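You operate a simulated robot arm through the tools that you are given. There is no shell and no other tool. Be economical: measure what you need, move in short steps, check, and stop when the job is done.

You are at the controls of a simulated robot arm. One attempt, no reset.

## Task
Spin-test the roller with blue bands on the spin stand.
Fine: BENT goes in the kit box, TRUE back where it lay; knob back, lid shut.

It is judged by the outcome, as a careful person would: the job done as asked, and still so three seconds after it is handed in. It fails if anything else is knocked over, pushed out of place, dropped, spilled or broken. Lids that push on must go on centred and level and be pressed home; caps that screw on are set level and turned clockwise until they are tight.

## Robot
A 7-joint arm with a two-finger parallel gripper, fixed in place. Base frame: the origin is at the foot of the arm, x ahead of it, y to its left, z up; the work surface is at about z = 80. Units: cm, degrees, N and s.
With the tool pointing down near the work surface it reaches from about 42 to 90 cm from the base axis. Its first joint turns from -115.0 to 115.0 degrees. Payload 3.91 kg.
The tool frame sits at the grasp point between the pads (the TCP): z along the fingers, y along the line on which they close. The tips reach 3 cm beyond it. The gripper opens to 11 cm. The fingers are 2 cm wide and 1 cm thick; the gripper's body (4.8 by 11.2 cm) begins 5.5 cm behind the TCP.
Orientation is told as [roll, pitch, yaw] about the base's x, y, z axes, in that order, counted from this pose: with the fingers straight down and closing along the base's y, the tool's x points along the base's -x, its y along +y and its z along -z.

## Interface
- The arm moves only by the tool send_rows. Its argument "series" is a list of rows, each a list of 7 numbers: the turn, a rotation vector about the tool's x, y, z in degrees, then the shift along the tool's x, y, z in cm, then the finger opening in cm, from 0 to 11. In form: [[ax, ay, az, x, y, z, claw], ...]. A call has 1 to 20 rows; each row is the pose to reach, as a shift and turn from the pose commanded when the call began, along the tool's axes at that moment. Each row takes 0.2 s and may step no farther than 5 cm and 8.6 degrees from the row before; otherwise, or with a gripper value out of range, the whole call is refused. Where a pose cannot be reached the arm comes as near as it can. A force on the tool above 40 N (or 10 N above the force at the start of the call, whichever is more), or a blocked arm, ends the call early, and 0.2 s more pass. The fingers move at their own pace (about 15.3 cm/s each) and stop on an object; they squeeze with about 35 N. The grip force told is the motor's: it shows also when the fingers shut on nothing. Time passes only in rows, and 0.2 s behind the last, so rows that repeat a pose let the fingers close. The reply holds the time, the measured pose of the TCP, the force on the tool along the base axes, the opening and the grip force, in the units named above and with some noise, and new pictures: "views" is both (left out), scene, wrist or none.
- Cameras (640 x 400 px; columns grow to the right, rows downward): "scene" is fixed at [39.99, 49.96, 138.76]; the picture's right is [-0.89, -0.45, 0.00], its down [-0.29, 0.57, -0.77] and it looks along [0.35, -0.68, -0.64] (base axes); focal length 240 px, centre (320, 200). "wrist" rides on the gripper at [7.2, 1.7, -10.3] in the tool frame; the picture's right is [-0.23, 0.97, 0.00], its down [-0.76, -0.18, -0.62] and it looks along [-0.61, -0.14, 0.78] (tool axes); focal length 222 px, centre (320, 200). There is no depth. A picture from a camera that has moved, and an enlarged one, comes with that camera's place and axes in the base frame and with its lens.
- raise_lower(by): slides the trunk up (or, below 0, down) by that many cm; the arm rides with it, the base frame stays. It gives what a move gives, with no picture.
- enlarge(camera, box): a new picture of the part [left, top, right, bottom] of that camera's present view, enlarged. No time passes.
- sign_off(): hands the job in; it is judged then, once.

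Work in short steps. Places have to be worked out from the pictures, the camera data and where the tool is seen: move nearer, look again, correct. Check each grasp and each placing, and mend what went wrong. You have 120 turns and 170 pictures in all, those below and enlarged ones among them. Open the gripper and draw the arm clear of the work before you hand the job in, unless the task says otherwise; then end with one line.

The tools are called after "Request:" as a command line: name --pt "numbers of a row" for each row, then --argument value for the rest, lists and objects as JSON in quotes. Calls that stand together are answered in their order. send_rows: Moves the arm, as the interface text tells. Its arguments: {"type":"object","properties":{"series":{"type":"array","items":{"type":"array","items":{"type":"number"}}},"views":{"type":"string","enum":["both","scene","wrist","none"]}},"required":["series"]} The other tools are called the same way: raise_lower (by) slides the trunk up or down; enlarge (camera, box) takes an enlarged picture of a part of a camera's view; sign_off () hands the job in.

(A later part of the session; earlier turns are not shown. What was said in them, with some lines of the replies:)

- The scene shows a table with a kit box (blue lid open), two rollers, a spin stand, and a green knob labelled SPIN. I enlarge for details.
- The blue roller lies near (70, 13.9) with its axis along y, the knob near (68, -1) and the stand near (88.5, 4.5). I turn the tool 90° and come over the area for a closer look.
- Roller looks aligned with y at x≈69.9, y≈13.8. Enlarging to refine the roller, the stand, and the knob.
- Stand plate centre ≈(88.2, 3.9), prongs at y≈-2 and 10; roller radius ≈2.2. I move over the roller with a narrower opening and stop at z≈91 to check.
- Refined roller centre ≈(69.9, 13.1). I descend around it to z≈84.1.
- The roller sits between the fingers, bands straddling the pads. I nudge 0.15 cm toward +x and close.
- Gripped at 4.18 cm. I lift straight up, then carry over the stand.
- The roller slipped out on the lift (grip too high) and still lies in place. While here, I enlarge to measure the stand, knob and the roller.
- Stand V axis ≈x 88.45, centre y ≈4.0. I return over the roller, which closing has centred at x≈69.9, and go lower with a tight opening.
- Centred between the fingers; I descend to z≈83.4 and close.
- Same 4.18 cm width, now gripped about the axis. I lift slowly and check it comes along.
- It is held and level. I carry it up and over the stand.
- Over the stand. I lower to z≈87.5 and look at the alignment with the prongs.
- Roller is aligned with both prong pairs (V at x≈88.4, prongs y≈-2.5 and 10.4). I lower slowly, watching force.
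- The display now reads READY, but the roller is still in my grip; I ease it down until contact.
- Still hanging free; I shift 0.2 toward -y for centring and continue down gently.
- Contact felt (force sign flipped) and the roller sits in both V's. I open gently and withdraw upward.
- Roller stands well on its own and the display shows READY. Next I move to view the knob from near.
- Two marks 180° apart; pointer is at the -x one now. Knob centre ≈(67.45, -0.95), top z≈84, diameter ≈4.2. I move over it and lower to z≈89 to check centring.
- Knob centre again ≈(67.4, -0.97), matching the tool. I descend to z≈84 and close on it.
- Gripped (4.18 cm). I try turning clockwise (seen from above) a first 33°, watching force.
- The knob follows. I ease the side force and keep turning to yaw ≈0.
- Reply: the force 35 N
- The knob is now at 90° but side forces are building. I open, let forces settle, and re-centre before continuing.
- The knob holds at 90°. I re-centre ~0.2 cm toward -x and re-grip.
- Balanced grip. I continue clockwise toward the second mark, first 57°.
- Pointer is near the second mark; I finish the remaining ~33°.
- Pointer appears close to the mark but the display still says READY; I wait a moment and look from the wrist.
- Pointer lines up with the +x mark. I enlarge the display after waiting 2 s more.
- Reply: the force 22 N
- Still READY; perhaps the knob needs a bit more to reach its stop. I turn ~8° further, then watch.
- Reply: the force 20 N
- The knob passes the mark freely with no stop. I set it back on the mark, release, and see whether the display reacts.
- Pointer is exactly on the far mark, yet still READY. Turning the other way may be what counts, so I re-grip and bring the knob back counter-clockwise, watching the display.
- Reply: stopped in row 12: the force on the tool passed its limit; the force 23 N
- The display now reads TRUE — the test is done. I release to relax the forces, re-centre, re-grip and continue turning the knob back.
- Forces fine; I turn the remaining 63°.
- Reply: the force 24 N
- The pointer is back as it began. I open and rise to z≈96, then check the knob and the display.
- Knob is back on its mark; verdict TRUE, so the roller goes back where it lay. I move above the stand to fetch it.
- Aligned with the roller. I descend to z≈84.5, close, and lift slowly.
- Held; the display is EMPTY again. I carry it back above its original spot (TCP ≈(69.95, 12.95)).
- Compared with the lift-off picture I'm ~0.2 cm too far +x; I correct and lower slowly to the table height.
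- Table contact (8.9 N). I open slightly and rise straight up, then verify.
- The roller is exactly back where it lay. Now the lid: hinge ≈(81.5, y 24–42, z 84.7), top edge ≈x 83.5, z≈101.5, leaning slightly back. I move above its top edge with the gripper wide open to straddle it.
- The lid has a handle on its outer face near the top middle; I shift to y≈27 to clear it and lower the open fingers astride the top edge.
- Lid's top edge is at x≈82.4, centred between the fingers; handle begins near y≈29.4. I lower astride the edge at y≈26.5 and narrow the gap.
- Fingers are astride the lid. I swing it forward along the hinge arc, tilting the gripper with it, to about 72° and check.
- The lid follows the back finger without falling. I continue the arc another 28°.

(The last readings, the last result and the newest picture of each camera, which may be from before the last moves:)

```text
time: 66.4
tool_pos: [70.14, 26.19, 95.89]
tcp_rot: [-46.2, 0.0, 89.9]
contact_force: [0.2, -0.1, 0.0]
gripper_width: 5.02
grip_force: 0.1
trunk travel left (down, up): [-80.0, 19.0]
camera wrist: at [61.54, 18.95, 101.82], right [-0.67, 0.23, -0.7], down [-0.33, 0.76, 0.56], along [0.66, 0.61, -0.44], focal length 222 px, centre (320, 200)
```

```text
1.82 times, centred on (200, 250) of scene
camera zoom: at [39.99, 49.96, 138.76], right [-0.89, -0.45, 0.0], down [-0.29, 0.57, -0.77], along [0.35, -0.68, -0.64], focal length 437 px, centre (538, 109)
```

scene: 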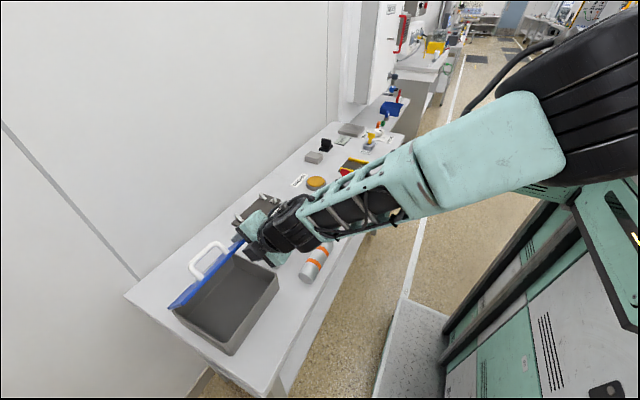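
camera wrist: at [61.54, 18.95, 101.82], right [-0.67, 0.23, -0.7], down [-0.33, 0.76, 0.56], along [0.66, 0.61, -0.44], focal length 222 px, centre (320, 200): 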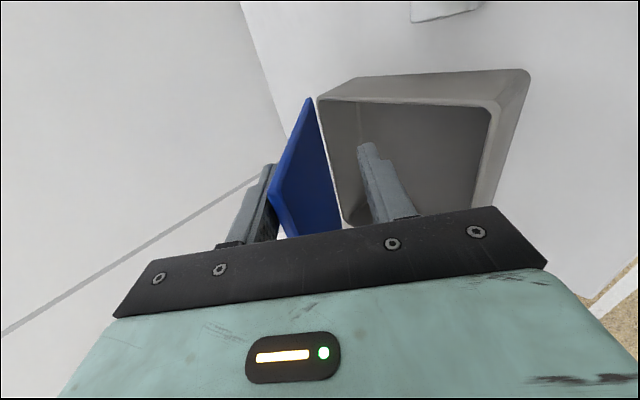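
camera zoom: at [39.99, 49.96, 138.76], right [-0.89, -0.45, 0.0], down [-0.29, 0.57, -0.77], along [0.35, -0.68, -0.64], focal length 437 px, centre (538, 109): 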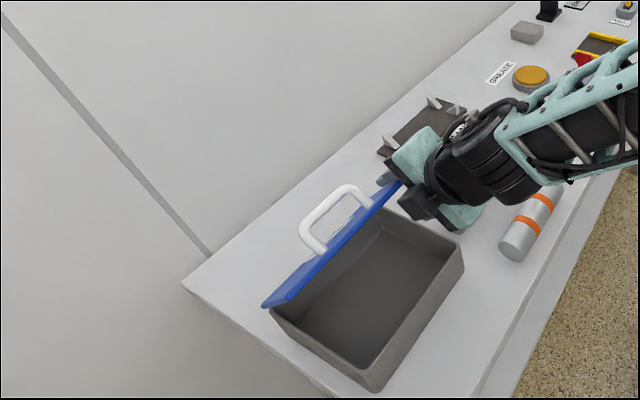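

Lid is at about 50° and stays with the finger; clearances are fine. I continue another 20°.

Request:
send_rows --pt "3.5 0 0 0 0.98 0.03 5" --pt "7 0 0 0 1.95 0.12 5" --pt "10.5 0 0 0 2.92 0.27 5" --pt "14 0 0 0 3.87 0.47 5" --pt "17 0 0 0 4.68 0.7 5" --pt "20 0 0 0 5.47 0.96 5"

Request:
enlarge --camera "scene" --box '[120, 170, 320, 370]'

```text
time: 67.8
tool_pos: [69.29, 23.72, 91.88]
tcp_rot: [-66.0, -1.1, 86.2]
contact_force: [-0.4, 0.3, -0.3]
gripper_width: 5.01
grip_force: 0.0
trunk travel left (down, up): [-80.0, 19.0]
camera wrist: at [58.74, 17.06, 94.33], right [-0.38, 0.27, -0.89], down [-0.44, 0.79, 0.43], along [0.81, 0.56, -0.18], focal length 222 px, centre (320, 200)
```

scene: 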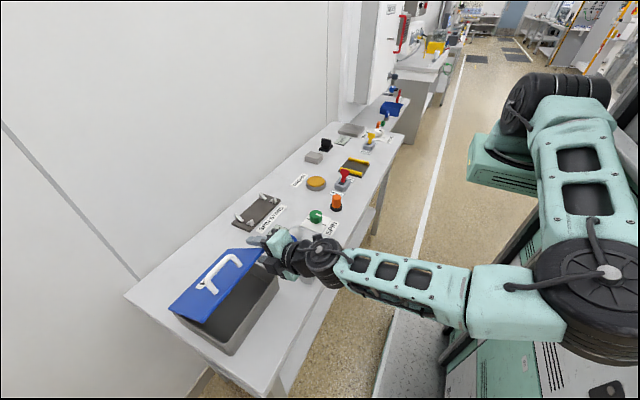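
wrist: 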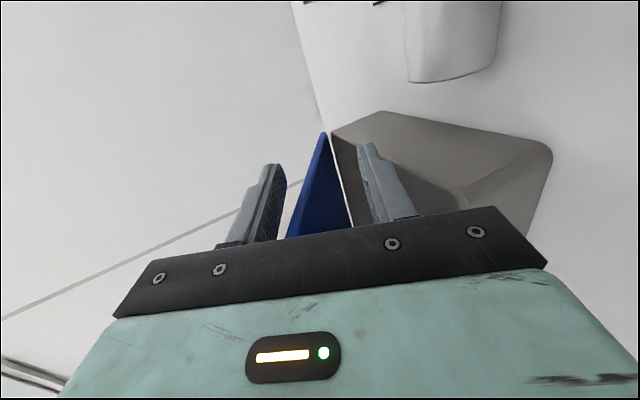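

```text
2.00 times, centred on (220, 270) of scene
camera zoom: at [39.99, 49.96, 138.76], right [-0.89, -0.45, 0.0], down [-0.29, 0.57, -0.77], along [0.35, -0.68, -0.64], focal length 480 px, centre (520, 60)
```

zoom: 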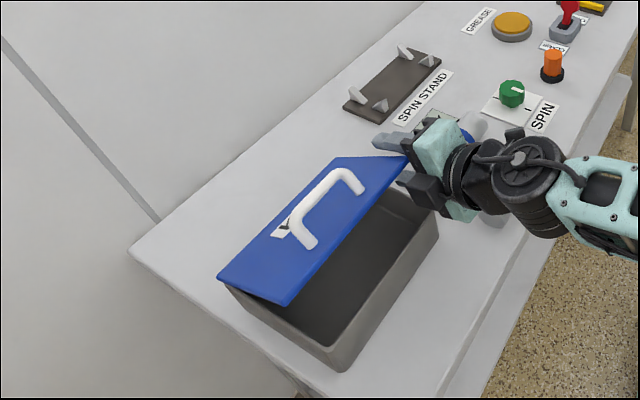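

The arm came near its reach in this pose (yaw drifted). I check the rollers and surroundings before retreating.

Request:
enlarge --camera "scene" --box '[230, 210, 350, 310]'

Request:
enlarge --camera "wrist" --box '[230, 0, 560, 240]'

```text
4.00 times, centred on (290, 260) of scene
camera zoom: at [39.99, 49.96, 138.76], right [-0.89, -0.45, 0.0], down [-0.29, 0.57, -0.77], along [0.35, -0.68, -0.64], focal length 961 px, centre (440, -40)
```

zoom: 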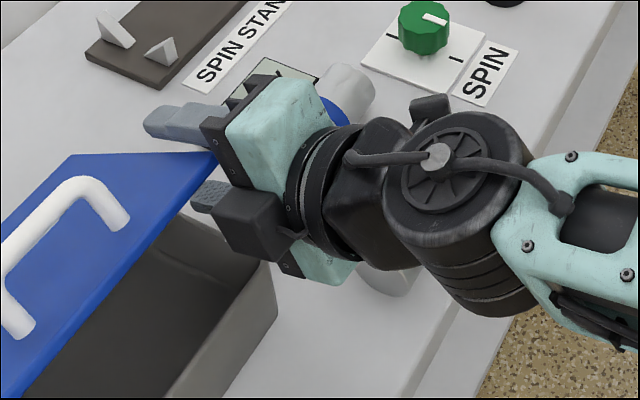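

```text
1.67 times, centred on (395, 120) of wrist
camera zoom: at [58.74, 17.06, 94.33], right [-0.38, 0.27, -0.89], down [-0.44, 0.79, 0.43], along [0.81, 0.56, -0.18], focal length 370 px, centre (195, 333)
```

zoom: 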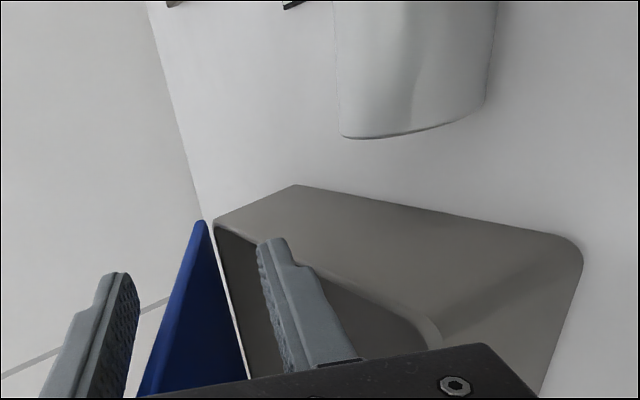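

Nothing is disturbed. I open the fingers a little to see if the lid stays by itself.

Request:
send_rows --pt "0 0 0 0 0 0 6.5" --pt "0 0 0 0 0 0 8" --pt "0 0 0 0 0 0 8"

Request:
enlarge --camera "scene" --box '[120, 170, 320, 370]'

```text
time: 68.6
tool_pos: [69.26, 23.58, 91.88]
tcp_rot: [-66.0, -1.0, 86.0]
contact_force: [-0.6, 3.9, 17.1]
gripper_width: 7.26
grip_force: 0.0
trunk travel left (down, up): [-80.0, 19.0]
camera wrist: at [58.75, 17.01, 94.37], right [-0.38, 0.27, -0.89], down [-0.45, 0.79, 0.43], along [0.81, 0.56, -0.18], focal length 222 px, centre (320, 200)
```

scene: 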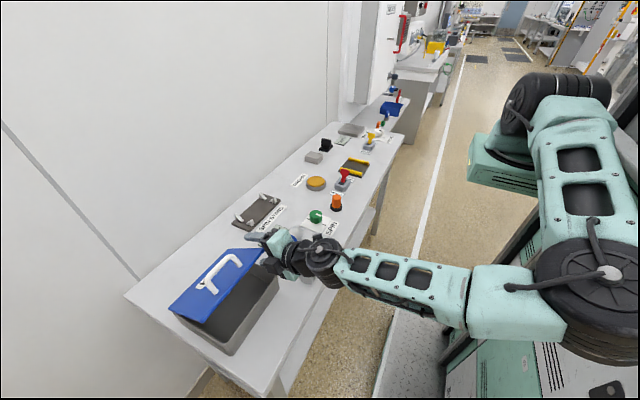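
wrist: 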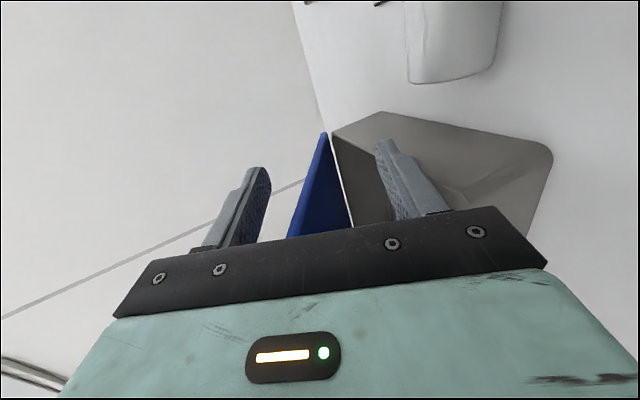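

```text
2.00 times, centred on (220, 270) of scene
camera zoom: at [39.99, 49.96, 138.76], right [-0.89, -0.45, 0.0], down [-0.29, 0.57, -0.77], along [0.35, -0.68, -0.64], focal length 480 px, centre (520, 60)
```

zoom: 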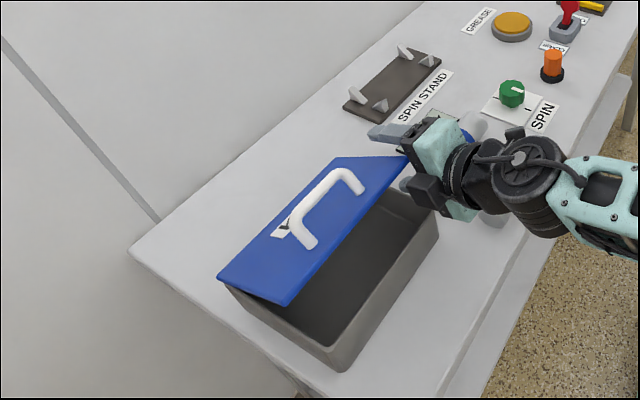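

The lid stays put by hinge friction; my lower finger touched the box rim, so I narrow again and slide sideways (-y) out from the lid's edge.

Request:
send_rows --pt "0 0 0 0 0 0 5" --pt "0 0 0 0 0 0 5" --pt "0 0 0 1.5 0 0 5" --pt "0 0 0 3 0 0 5" --pt "0 0 0 4.5 0 0 5" --pt "0 0 0 4.5 0 0 5"

Request:
enlarge --camera "scene" --box '[140, 170, 340, 330]'

```text
time: 70.0
tool_pos: [69.21, 18.33, 91.59]
tcp_rot: [-66.0, -0.2, 85.5]
contact_force: [0.3, 0.3, -0.5]
gripper_width: 5.0
grip_force: 0.0
trunk travel left (down, up): [-80.0, 19.0]
camera wrist: at [58.64, 11.85, 94.09], right [-0.38, 0.26, -0.89], down [-0.44, 0.8, 0.42], along [0.82, 0.55, -0.18], focal length 222 px, centre (320, 200)
```

scene: 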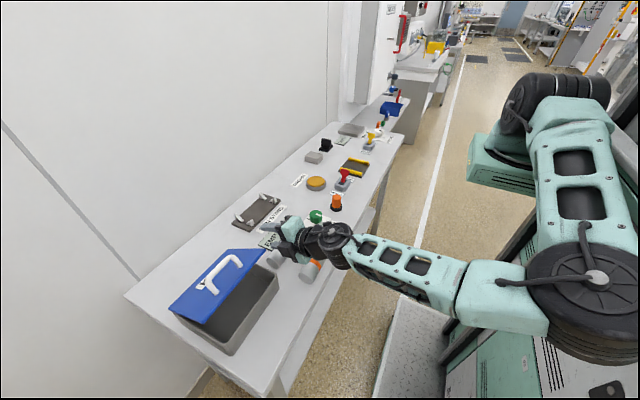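
wrist: 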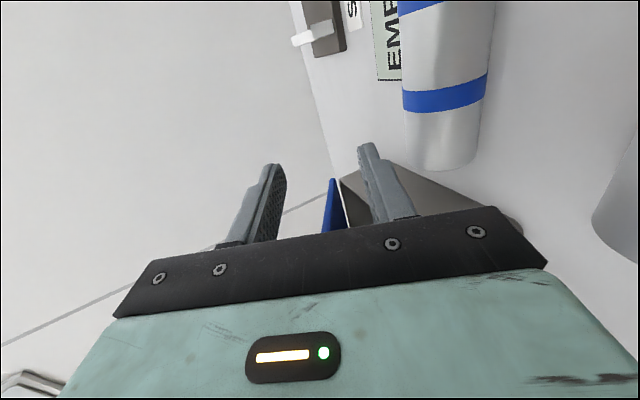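

```text
2.50 times, centred on (240, 250) of scene
camera zoom: at [39.99, 49.96, 138.76], right [-0.89, -0.45, 0.0], down [-0.29, 0.57, -0.77], along [0.35, -0.68, -0.64], focal length 600 px, centre (520, 75)
```

zoom: 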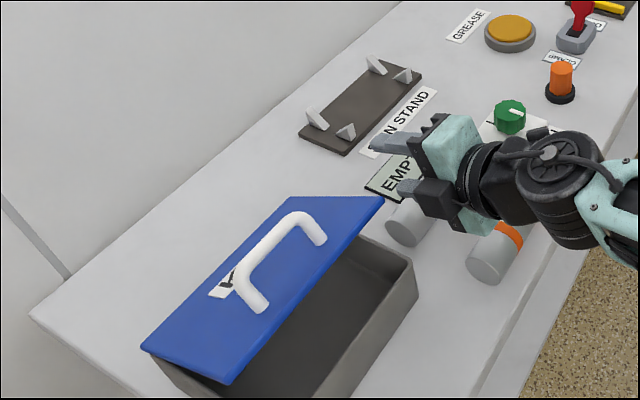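

Clear of the lid. I lift the whole arm by the trunk for safe clearance over the rollers.

Request:
raise_lower --by 14

```text
time: 71.6
tool_pos: [69.2, 18.3, 105.45]
tcp_rot: [-66.0, -0.1, 85.7]
contact_force: [0.4, 0.4, -0.4]
gripper_width: 5.05
grip_force: 0.1
trunk travel left (down, up): [-94.0, 5.0]
```

Now I straighten the tool to point down and close the fingers for pushing the lid.

Request:
send_rows --pt "-8.25 0 0 0 0 0 4" --pt "-16.5 0 0 0 0 0 2" --pt "-24.75 0 0 0 0 0 0" --pt "-33 0 0 0 0 0 0" --pt "-41.25 0 0 0 0 0 0" --pt "-49.5 0 0 0 0 0 0" --pt "-57.75 0 0 0 0 0 0" --pt "-66 0 0 0 0 0 0" --pt "-66 0 0 0 0 0 0"

Request:
enlarge --camera "scene" --box '[140, 170, 340, 330]'

```text
time: 73.6
tool_pos: [66.97, 21.75, 105.29]
tcp_rot: [-0.2, -0.1, 90.0]
contact_force: [0.4, -0.1, 0.4]
gripper_width: 0.0
grip_force: 35.4
trunk travel left (down, up): [-94.0, 5.0]
camera wrist: at [65.31, 14.4, 115.59], right [-0.97, 0.23, 0.0], down [0.18, 0.76, 0.62], along [0.14, 0.61, -0.78], focal length 222 px, centre (320, 200)
```

scene: 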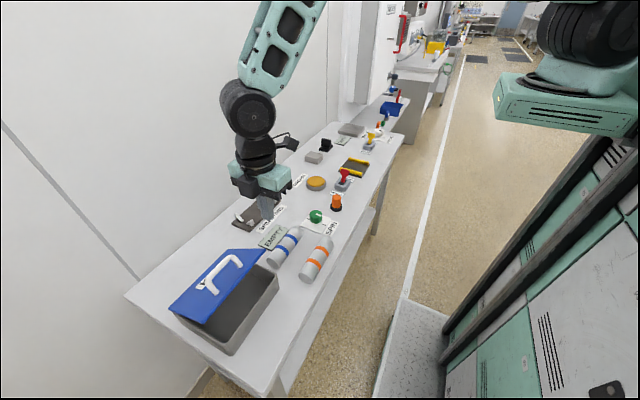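
wrist: 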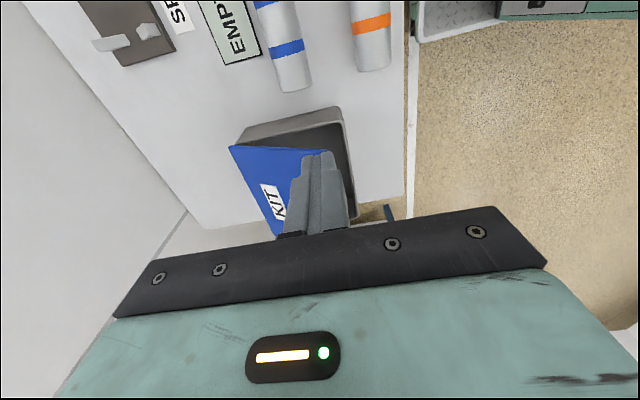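

```text
2.50 times, centred on (240, 250) of scene
camera zoom: at [39.99, 49.96, 138.76], right [-0.89, -0.45, 0.0], down [-0.29, 0.57, -0.77], along [0.35, -0.68, -0.64], focal length 600 px, centre (520, 75)
```

zoom: 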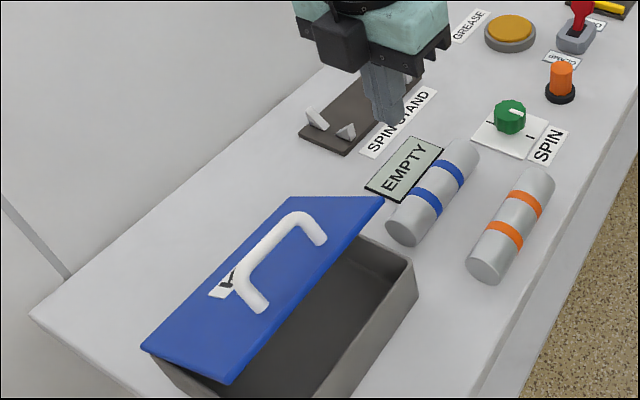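

Lid is at ~37°, front edge at about (67.5, z 95). I go over it at (69, 26.5), beside the handle, and press down gradually.

Request:
send_rows --pt "0 0 0 -2.5 -1 0 0" --pt "0 0 0 -4.8 -2 1 0" --pt "0 0 0 -4.8 -2 3.5 0" --pt "0 0 0 -4.8 -2 5.5 0" --pt "0 0 0 -4.8 -2 7 0" --pt "0 0 0 -4.8 -2 8.5 0" --pt "0 0 0 -4.8 -2 10 0" --pt "0 0 0 -4.8 -2 11.5 0"

Request:
enlarge --camera "scene" --box '[140, 170, 340, 350]'

```text
time: 75.4
tool_pos: [68.86, 26.8, 93.6]
tcp_rot: [-0.3, 0.1, 90.0]
contact_force: [0.8, -0.5, -0.2]
gripper_width: 0.0
grip_force: 34.9
trunk travel left (down, up): [-94.0, 5.0]
camera wrist: at [67.11, 19.34, 104.01], right [-0.97, 0.23, 0.0], down [0.18, 0.76, 0.62], along [0.14, 0.61, -0.78], focal length 222 px, centre (320, 200)
```

scene: 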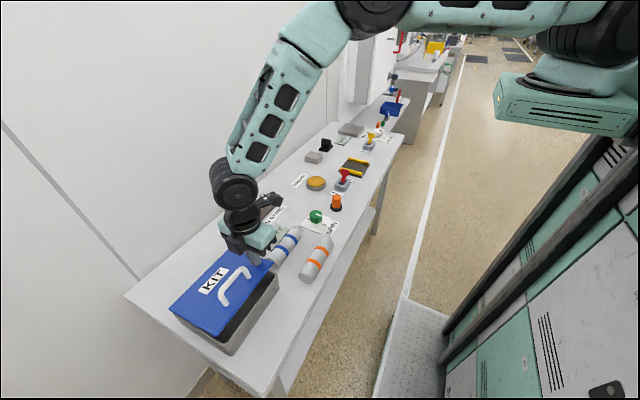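
wrist: 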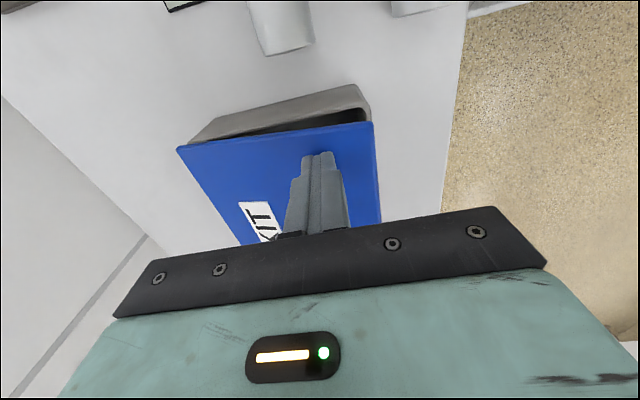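

```text
2.22 times, centred on (240, 260) of scene
camera zoom: at [39.99, 49.96, 138.76], right [-0.89, -0.45, 0.0], down [-0.29, 0.57, -0.77], along [0.35, -0.68, -0.64], focal length 534 px, centre (498, 67)
```

zoom: 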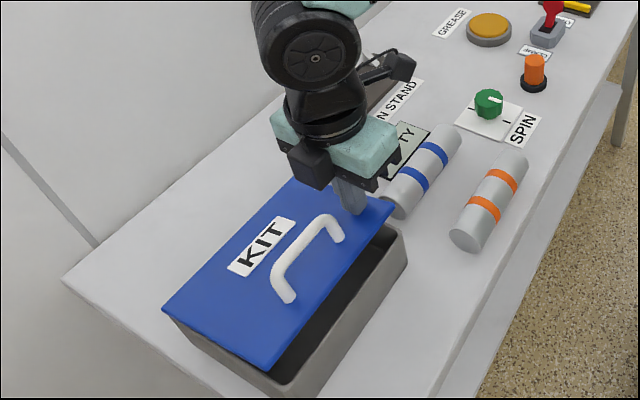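

The lid goes down smoothly. I keep pressing gently until it seats.

Request:
send_rows --pt "0 0 0 0 0 1 0" --pt "0 0 0 0 0 2 0" --pt "0 0 0 0 0 3 0" --pt "0 0 0 0 0 3.8 0" --pt "0 0 0 0 0 4.4 0" --pt "0 0 0 0 0 4.8 0" --pt "0 0 0 0 0 5.1 0" --pt "0 0 0 0 0 5.1 0"

Request:
enlarge --camera "scene" --box '[140, 190, 340, 370]'

```text
time: 76.6
tool_pos: [68.88, 26.7, 90.24]
tcp_rot: [-0.3, 0.1, 90.0]
contact_force: [-9.7, -9.5, 24.0]
gripper_width: 0.01
grip_force: 34.6
trunk travel left (down, up): [-94.0, 5.0]
stopped in row 5: the force on the tool passed its limit (the readings are from after the stop); the commanded pose is now the measured one
camera wrist: at [67.2, 19.28, 100.59], right [-0.97, 0.23, 0.0], down [0.17, 0.76, 0.62], along [0.14, 0.61, -0.78], focal length 222 px, centre (320, 200)
```

scene: 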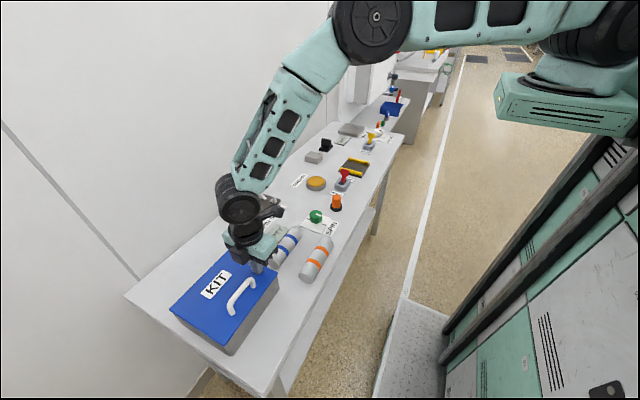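
wrist: 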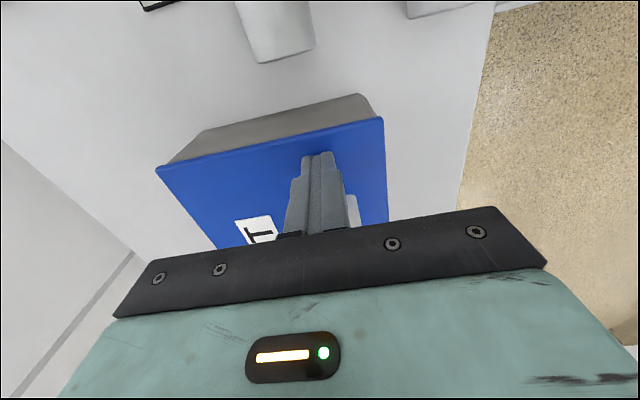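

```text
2.22 times, centred on (240, 280) of scene
camera zoom: at [39.99, 49.96, 138.76], right [-0.89, -0.45, 0.0], down [-0.29, 0.57, -0.77], along [0.35, -0.68, -0.64], focal length 534 px, centre (498, 22)
```

zoom: 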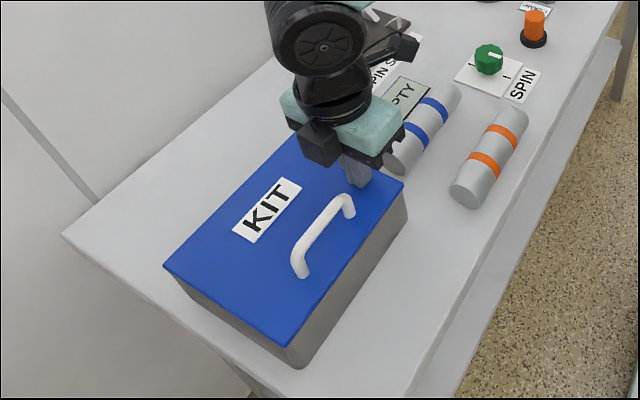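

The lid looks flat and seated (force rose sharply). I raise the tool, move clear, and inspect everything.

Request:
send_rows --pt "0 0 0 0 0 -3 0" --pt "0 0 0 0 0 -7 0" --pt "0 0 0 0 0 -11.5 2" --pt "0 0 0 2 0 -16 5" --pt "0 0 0 6 1 -19 8" --pt "0 0 0 10.5 2 -20 8" --pt "0 0 0 15 3 -20 8" --pt "0 0 0 19.5 4 -20 8" --pt "0 0 0 24 5 -20 8" --pt "0 0 0 28 7 -20 8" --pt "0 0 0 28 7 -20 8"

Request:
enlarge --camera "scene" --box '[140, 210, 300, 370]'

Request:
enlarge --camera "scene" --box '[220, 160, 380, 290]'

```text
refused: row 5 steps farther than a row can; nothing moved
```

```text
2.50 times, centred on (220, 290) of scene
camera zoom: at [39.99, 49.96, 138.76], right [-0.89, -0.45, 0.0], down [-0.29, 0.57, -0.77], along [0.35, -0.68, -0.64], focal length 600 px, centre (570, -25)
```

zoom: 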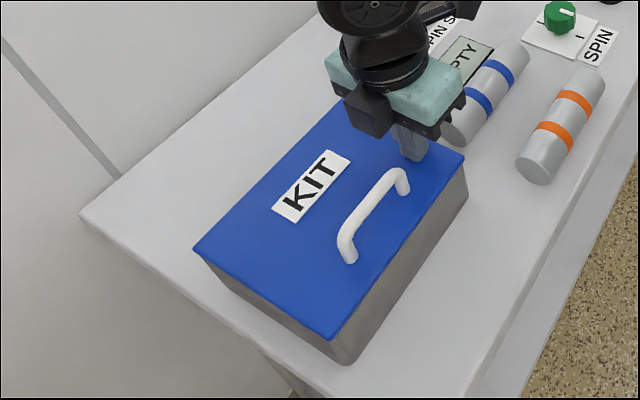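

```text
3.08 times, centred on (300, 225) of scene
camera zoom: at [39.99, 49.96, 138.76], right [-0.89, -0.45, 0.0], down [-0.29, 0.57, -0.77], along [0.35, -0.68, -0.64], focal length 739 px, centre (382, 123)
```

zoom: 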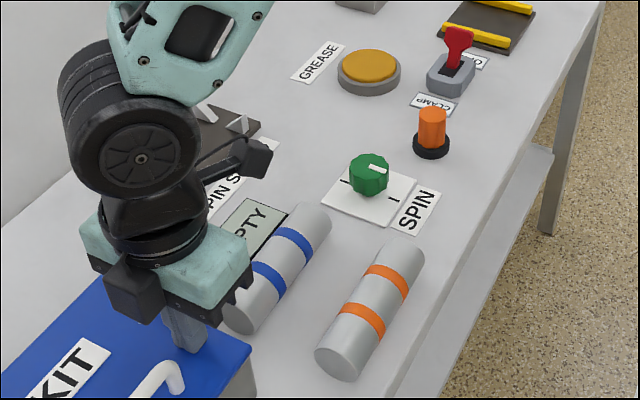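

One row stepped too far and the call was refused; I resend with shorter steps.

Request:
send_rows --pt "0 0 0 0 0 -2 0" --pt "0 0 0 0 0 -6 0" --pt "0 0 0 0 0 -10 2" --pt "0 0 0 1 0 -14 5" --pt "0 0 0 4 0.5 -17 8" --pt "0 0 0 8 1 -18 8" --pt "0 0 0 12 2 -18 8" --pt "0 0 0 16 3 -18 8" --pt "0 0 0 20 4 -18 8" --pt "0 0 0 24 5 -18 8" --pt "0 0 0 28 6 -18 8" --pt "0 0 0 28 6 -18 8"

Request:
enlarge --camera "scene" --box '[140, 210, 300, 370]'

Request:
enlarge --camera "scene" --box '[220, 160, 380, 290]'

```text
time: 79.2
tool_pos: [62.98, -1.49, 107.93]
tcp_rot: [-0.3, 0.0, 90.0]
contact_force: [-0.1, -0.6, -0.2]
gripper_width: 8.02
grip_force: 0.1
trunk travel left (down, up): [-94.0, 5.0]
camera wrist: at [61.31, -8.83, 118.18], right [-0.97, 0.23, 0.0], down [0.17, 0.76, 0.62], along [0.14, 0.61, -0.78], focal length 222 px, centre (320, 200)
```

scene: 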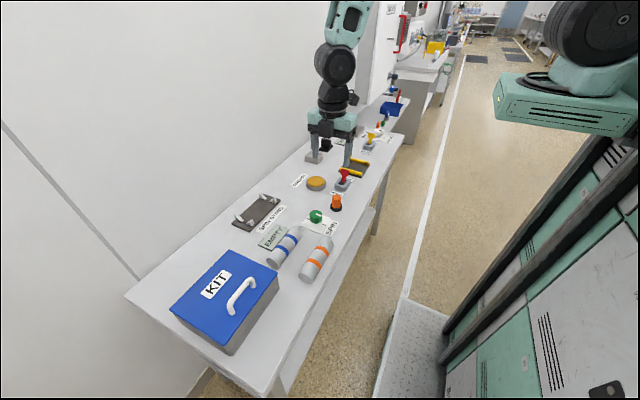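
wrist: 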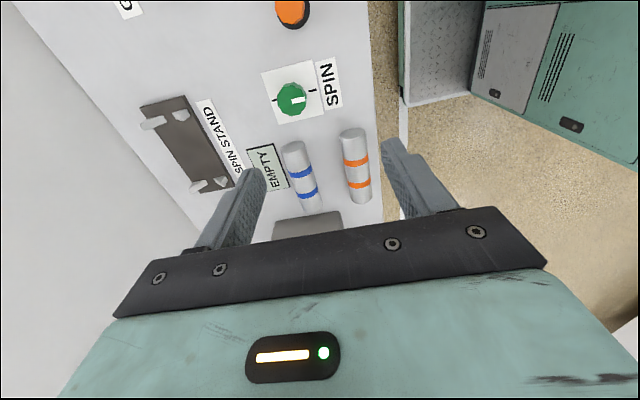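

```text
2.50 times, centred on (220, 290) of scene
camera zoom: at [39.99, 49.96, 138.76], right [-0.89, -0.45, 0.0], down [-0.29, 0.57, -0.77], along [0.35, -0.68, -0.64], focal length 600 px, centre (570, -25)
```

zoom: 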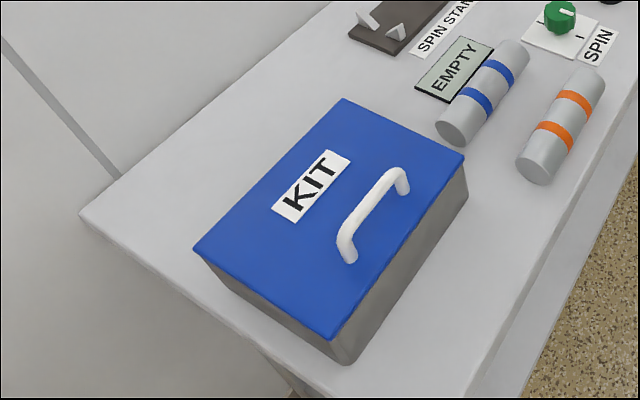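

```text
3.08 times, centred on (300, 225) of scene
camera zoom: at [39.99, 49.96, 138.76], right [-0.89, -0.45, 0.0], down [-0.29, 0.57, -0.77], along [0.35, -0.68, -0.64], focal length 739 px, centre (382, 123)
```

zoom: 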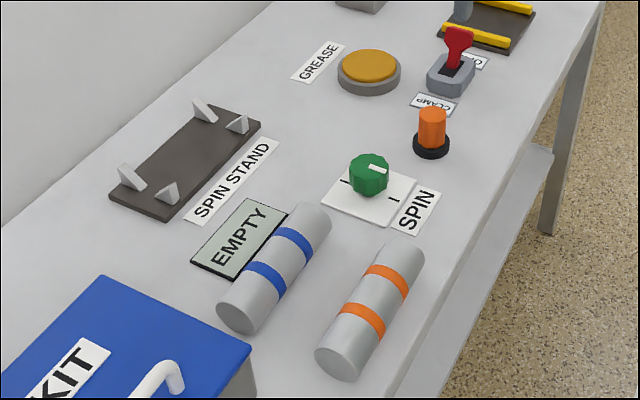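

Everything checks out: lid shut, roller back where it lay, knob at its start mark, display EMPTY, nothing else moved, and the arm is clear with the gripper open. I hand in.

Request:
sign_off

```text
The job is handed in.
```

The blue-banded roller spin-tested TRUE; I put it back where it lay, returned the knob to its starting mark and shut the kit box lid.
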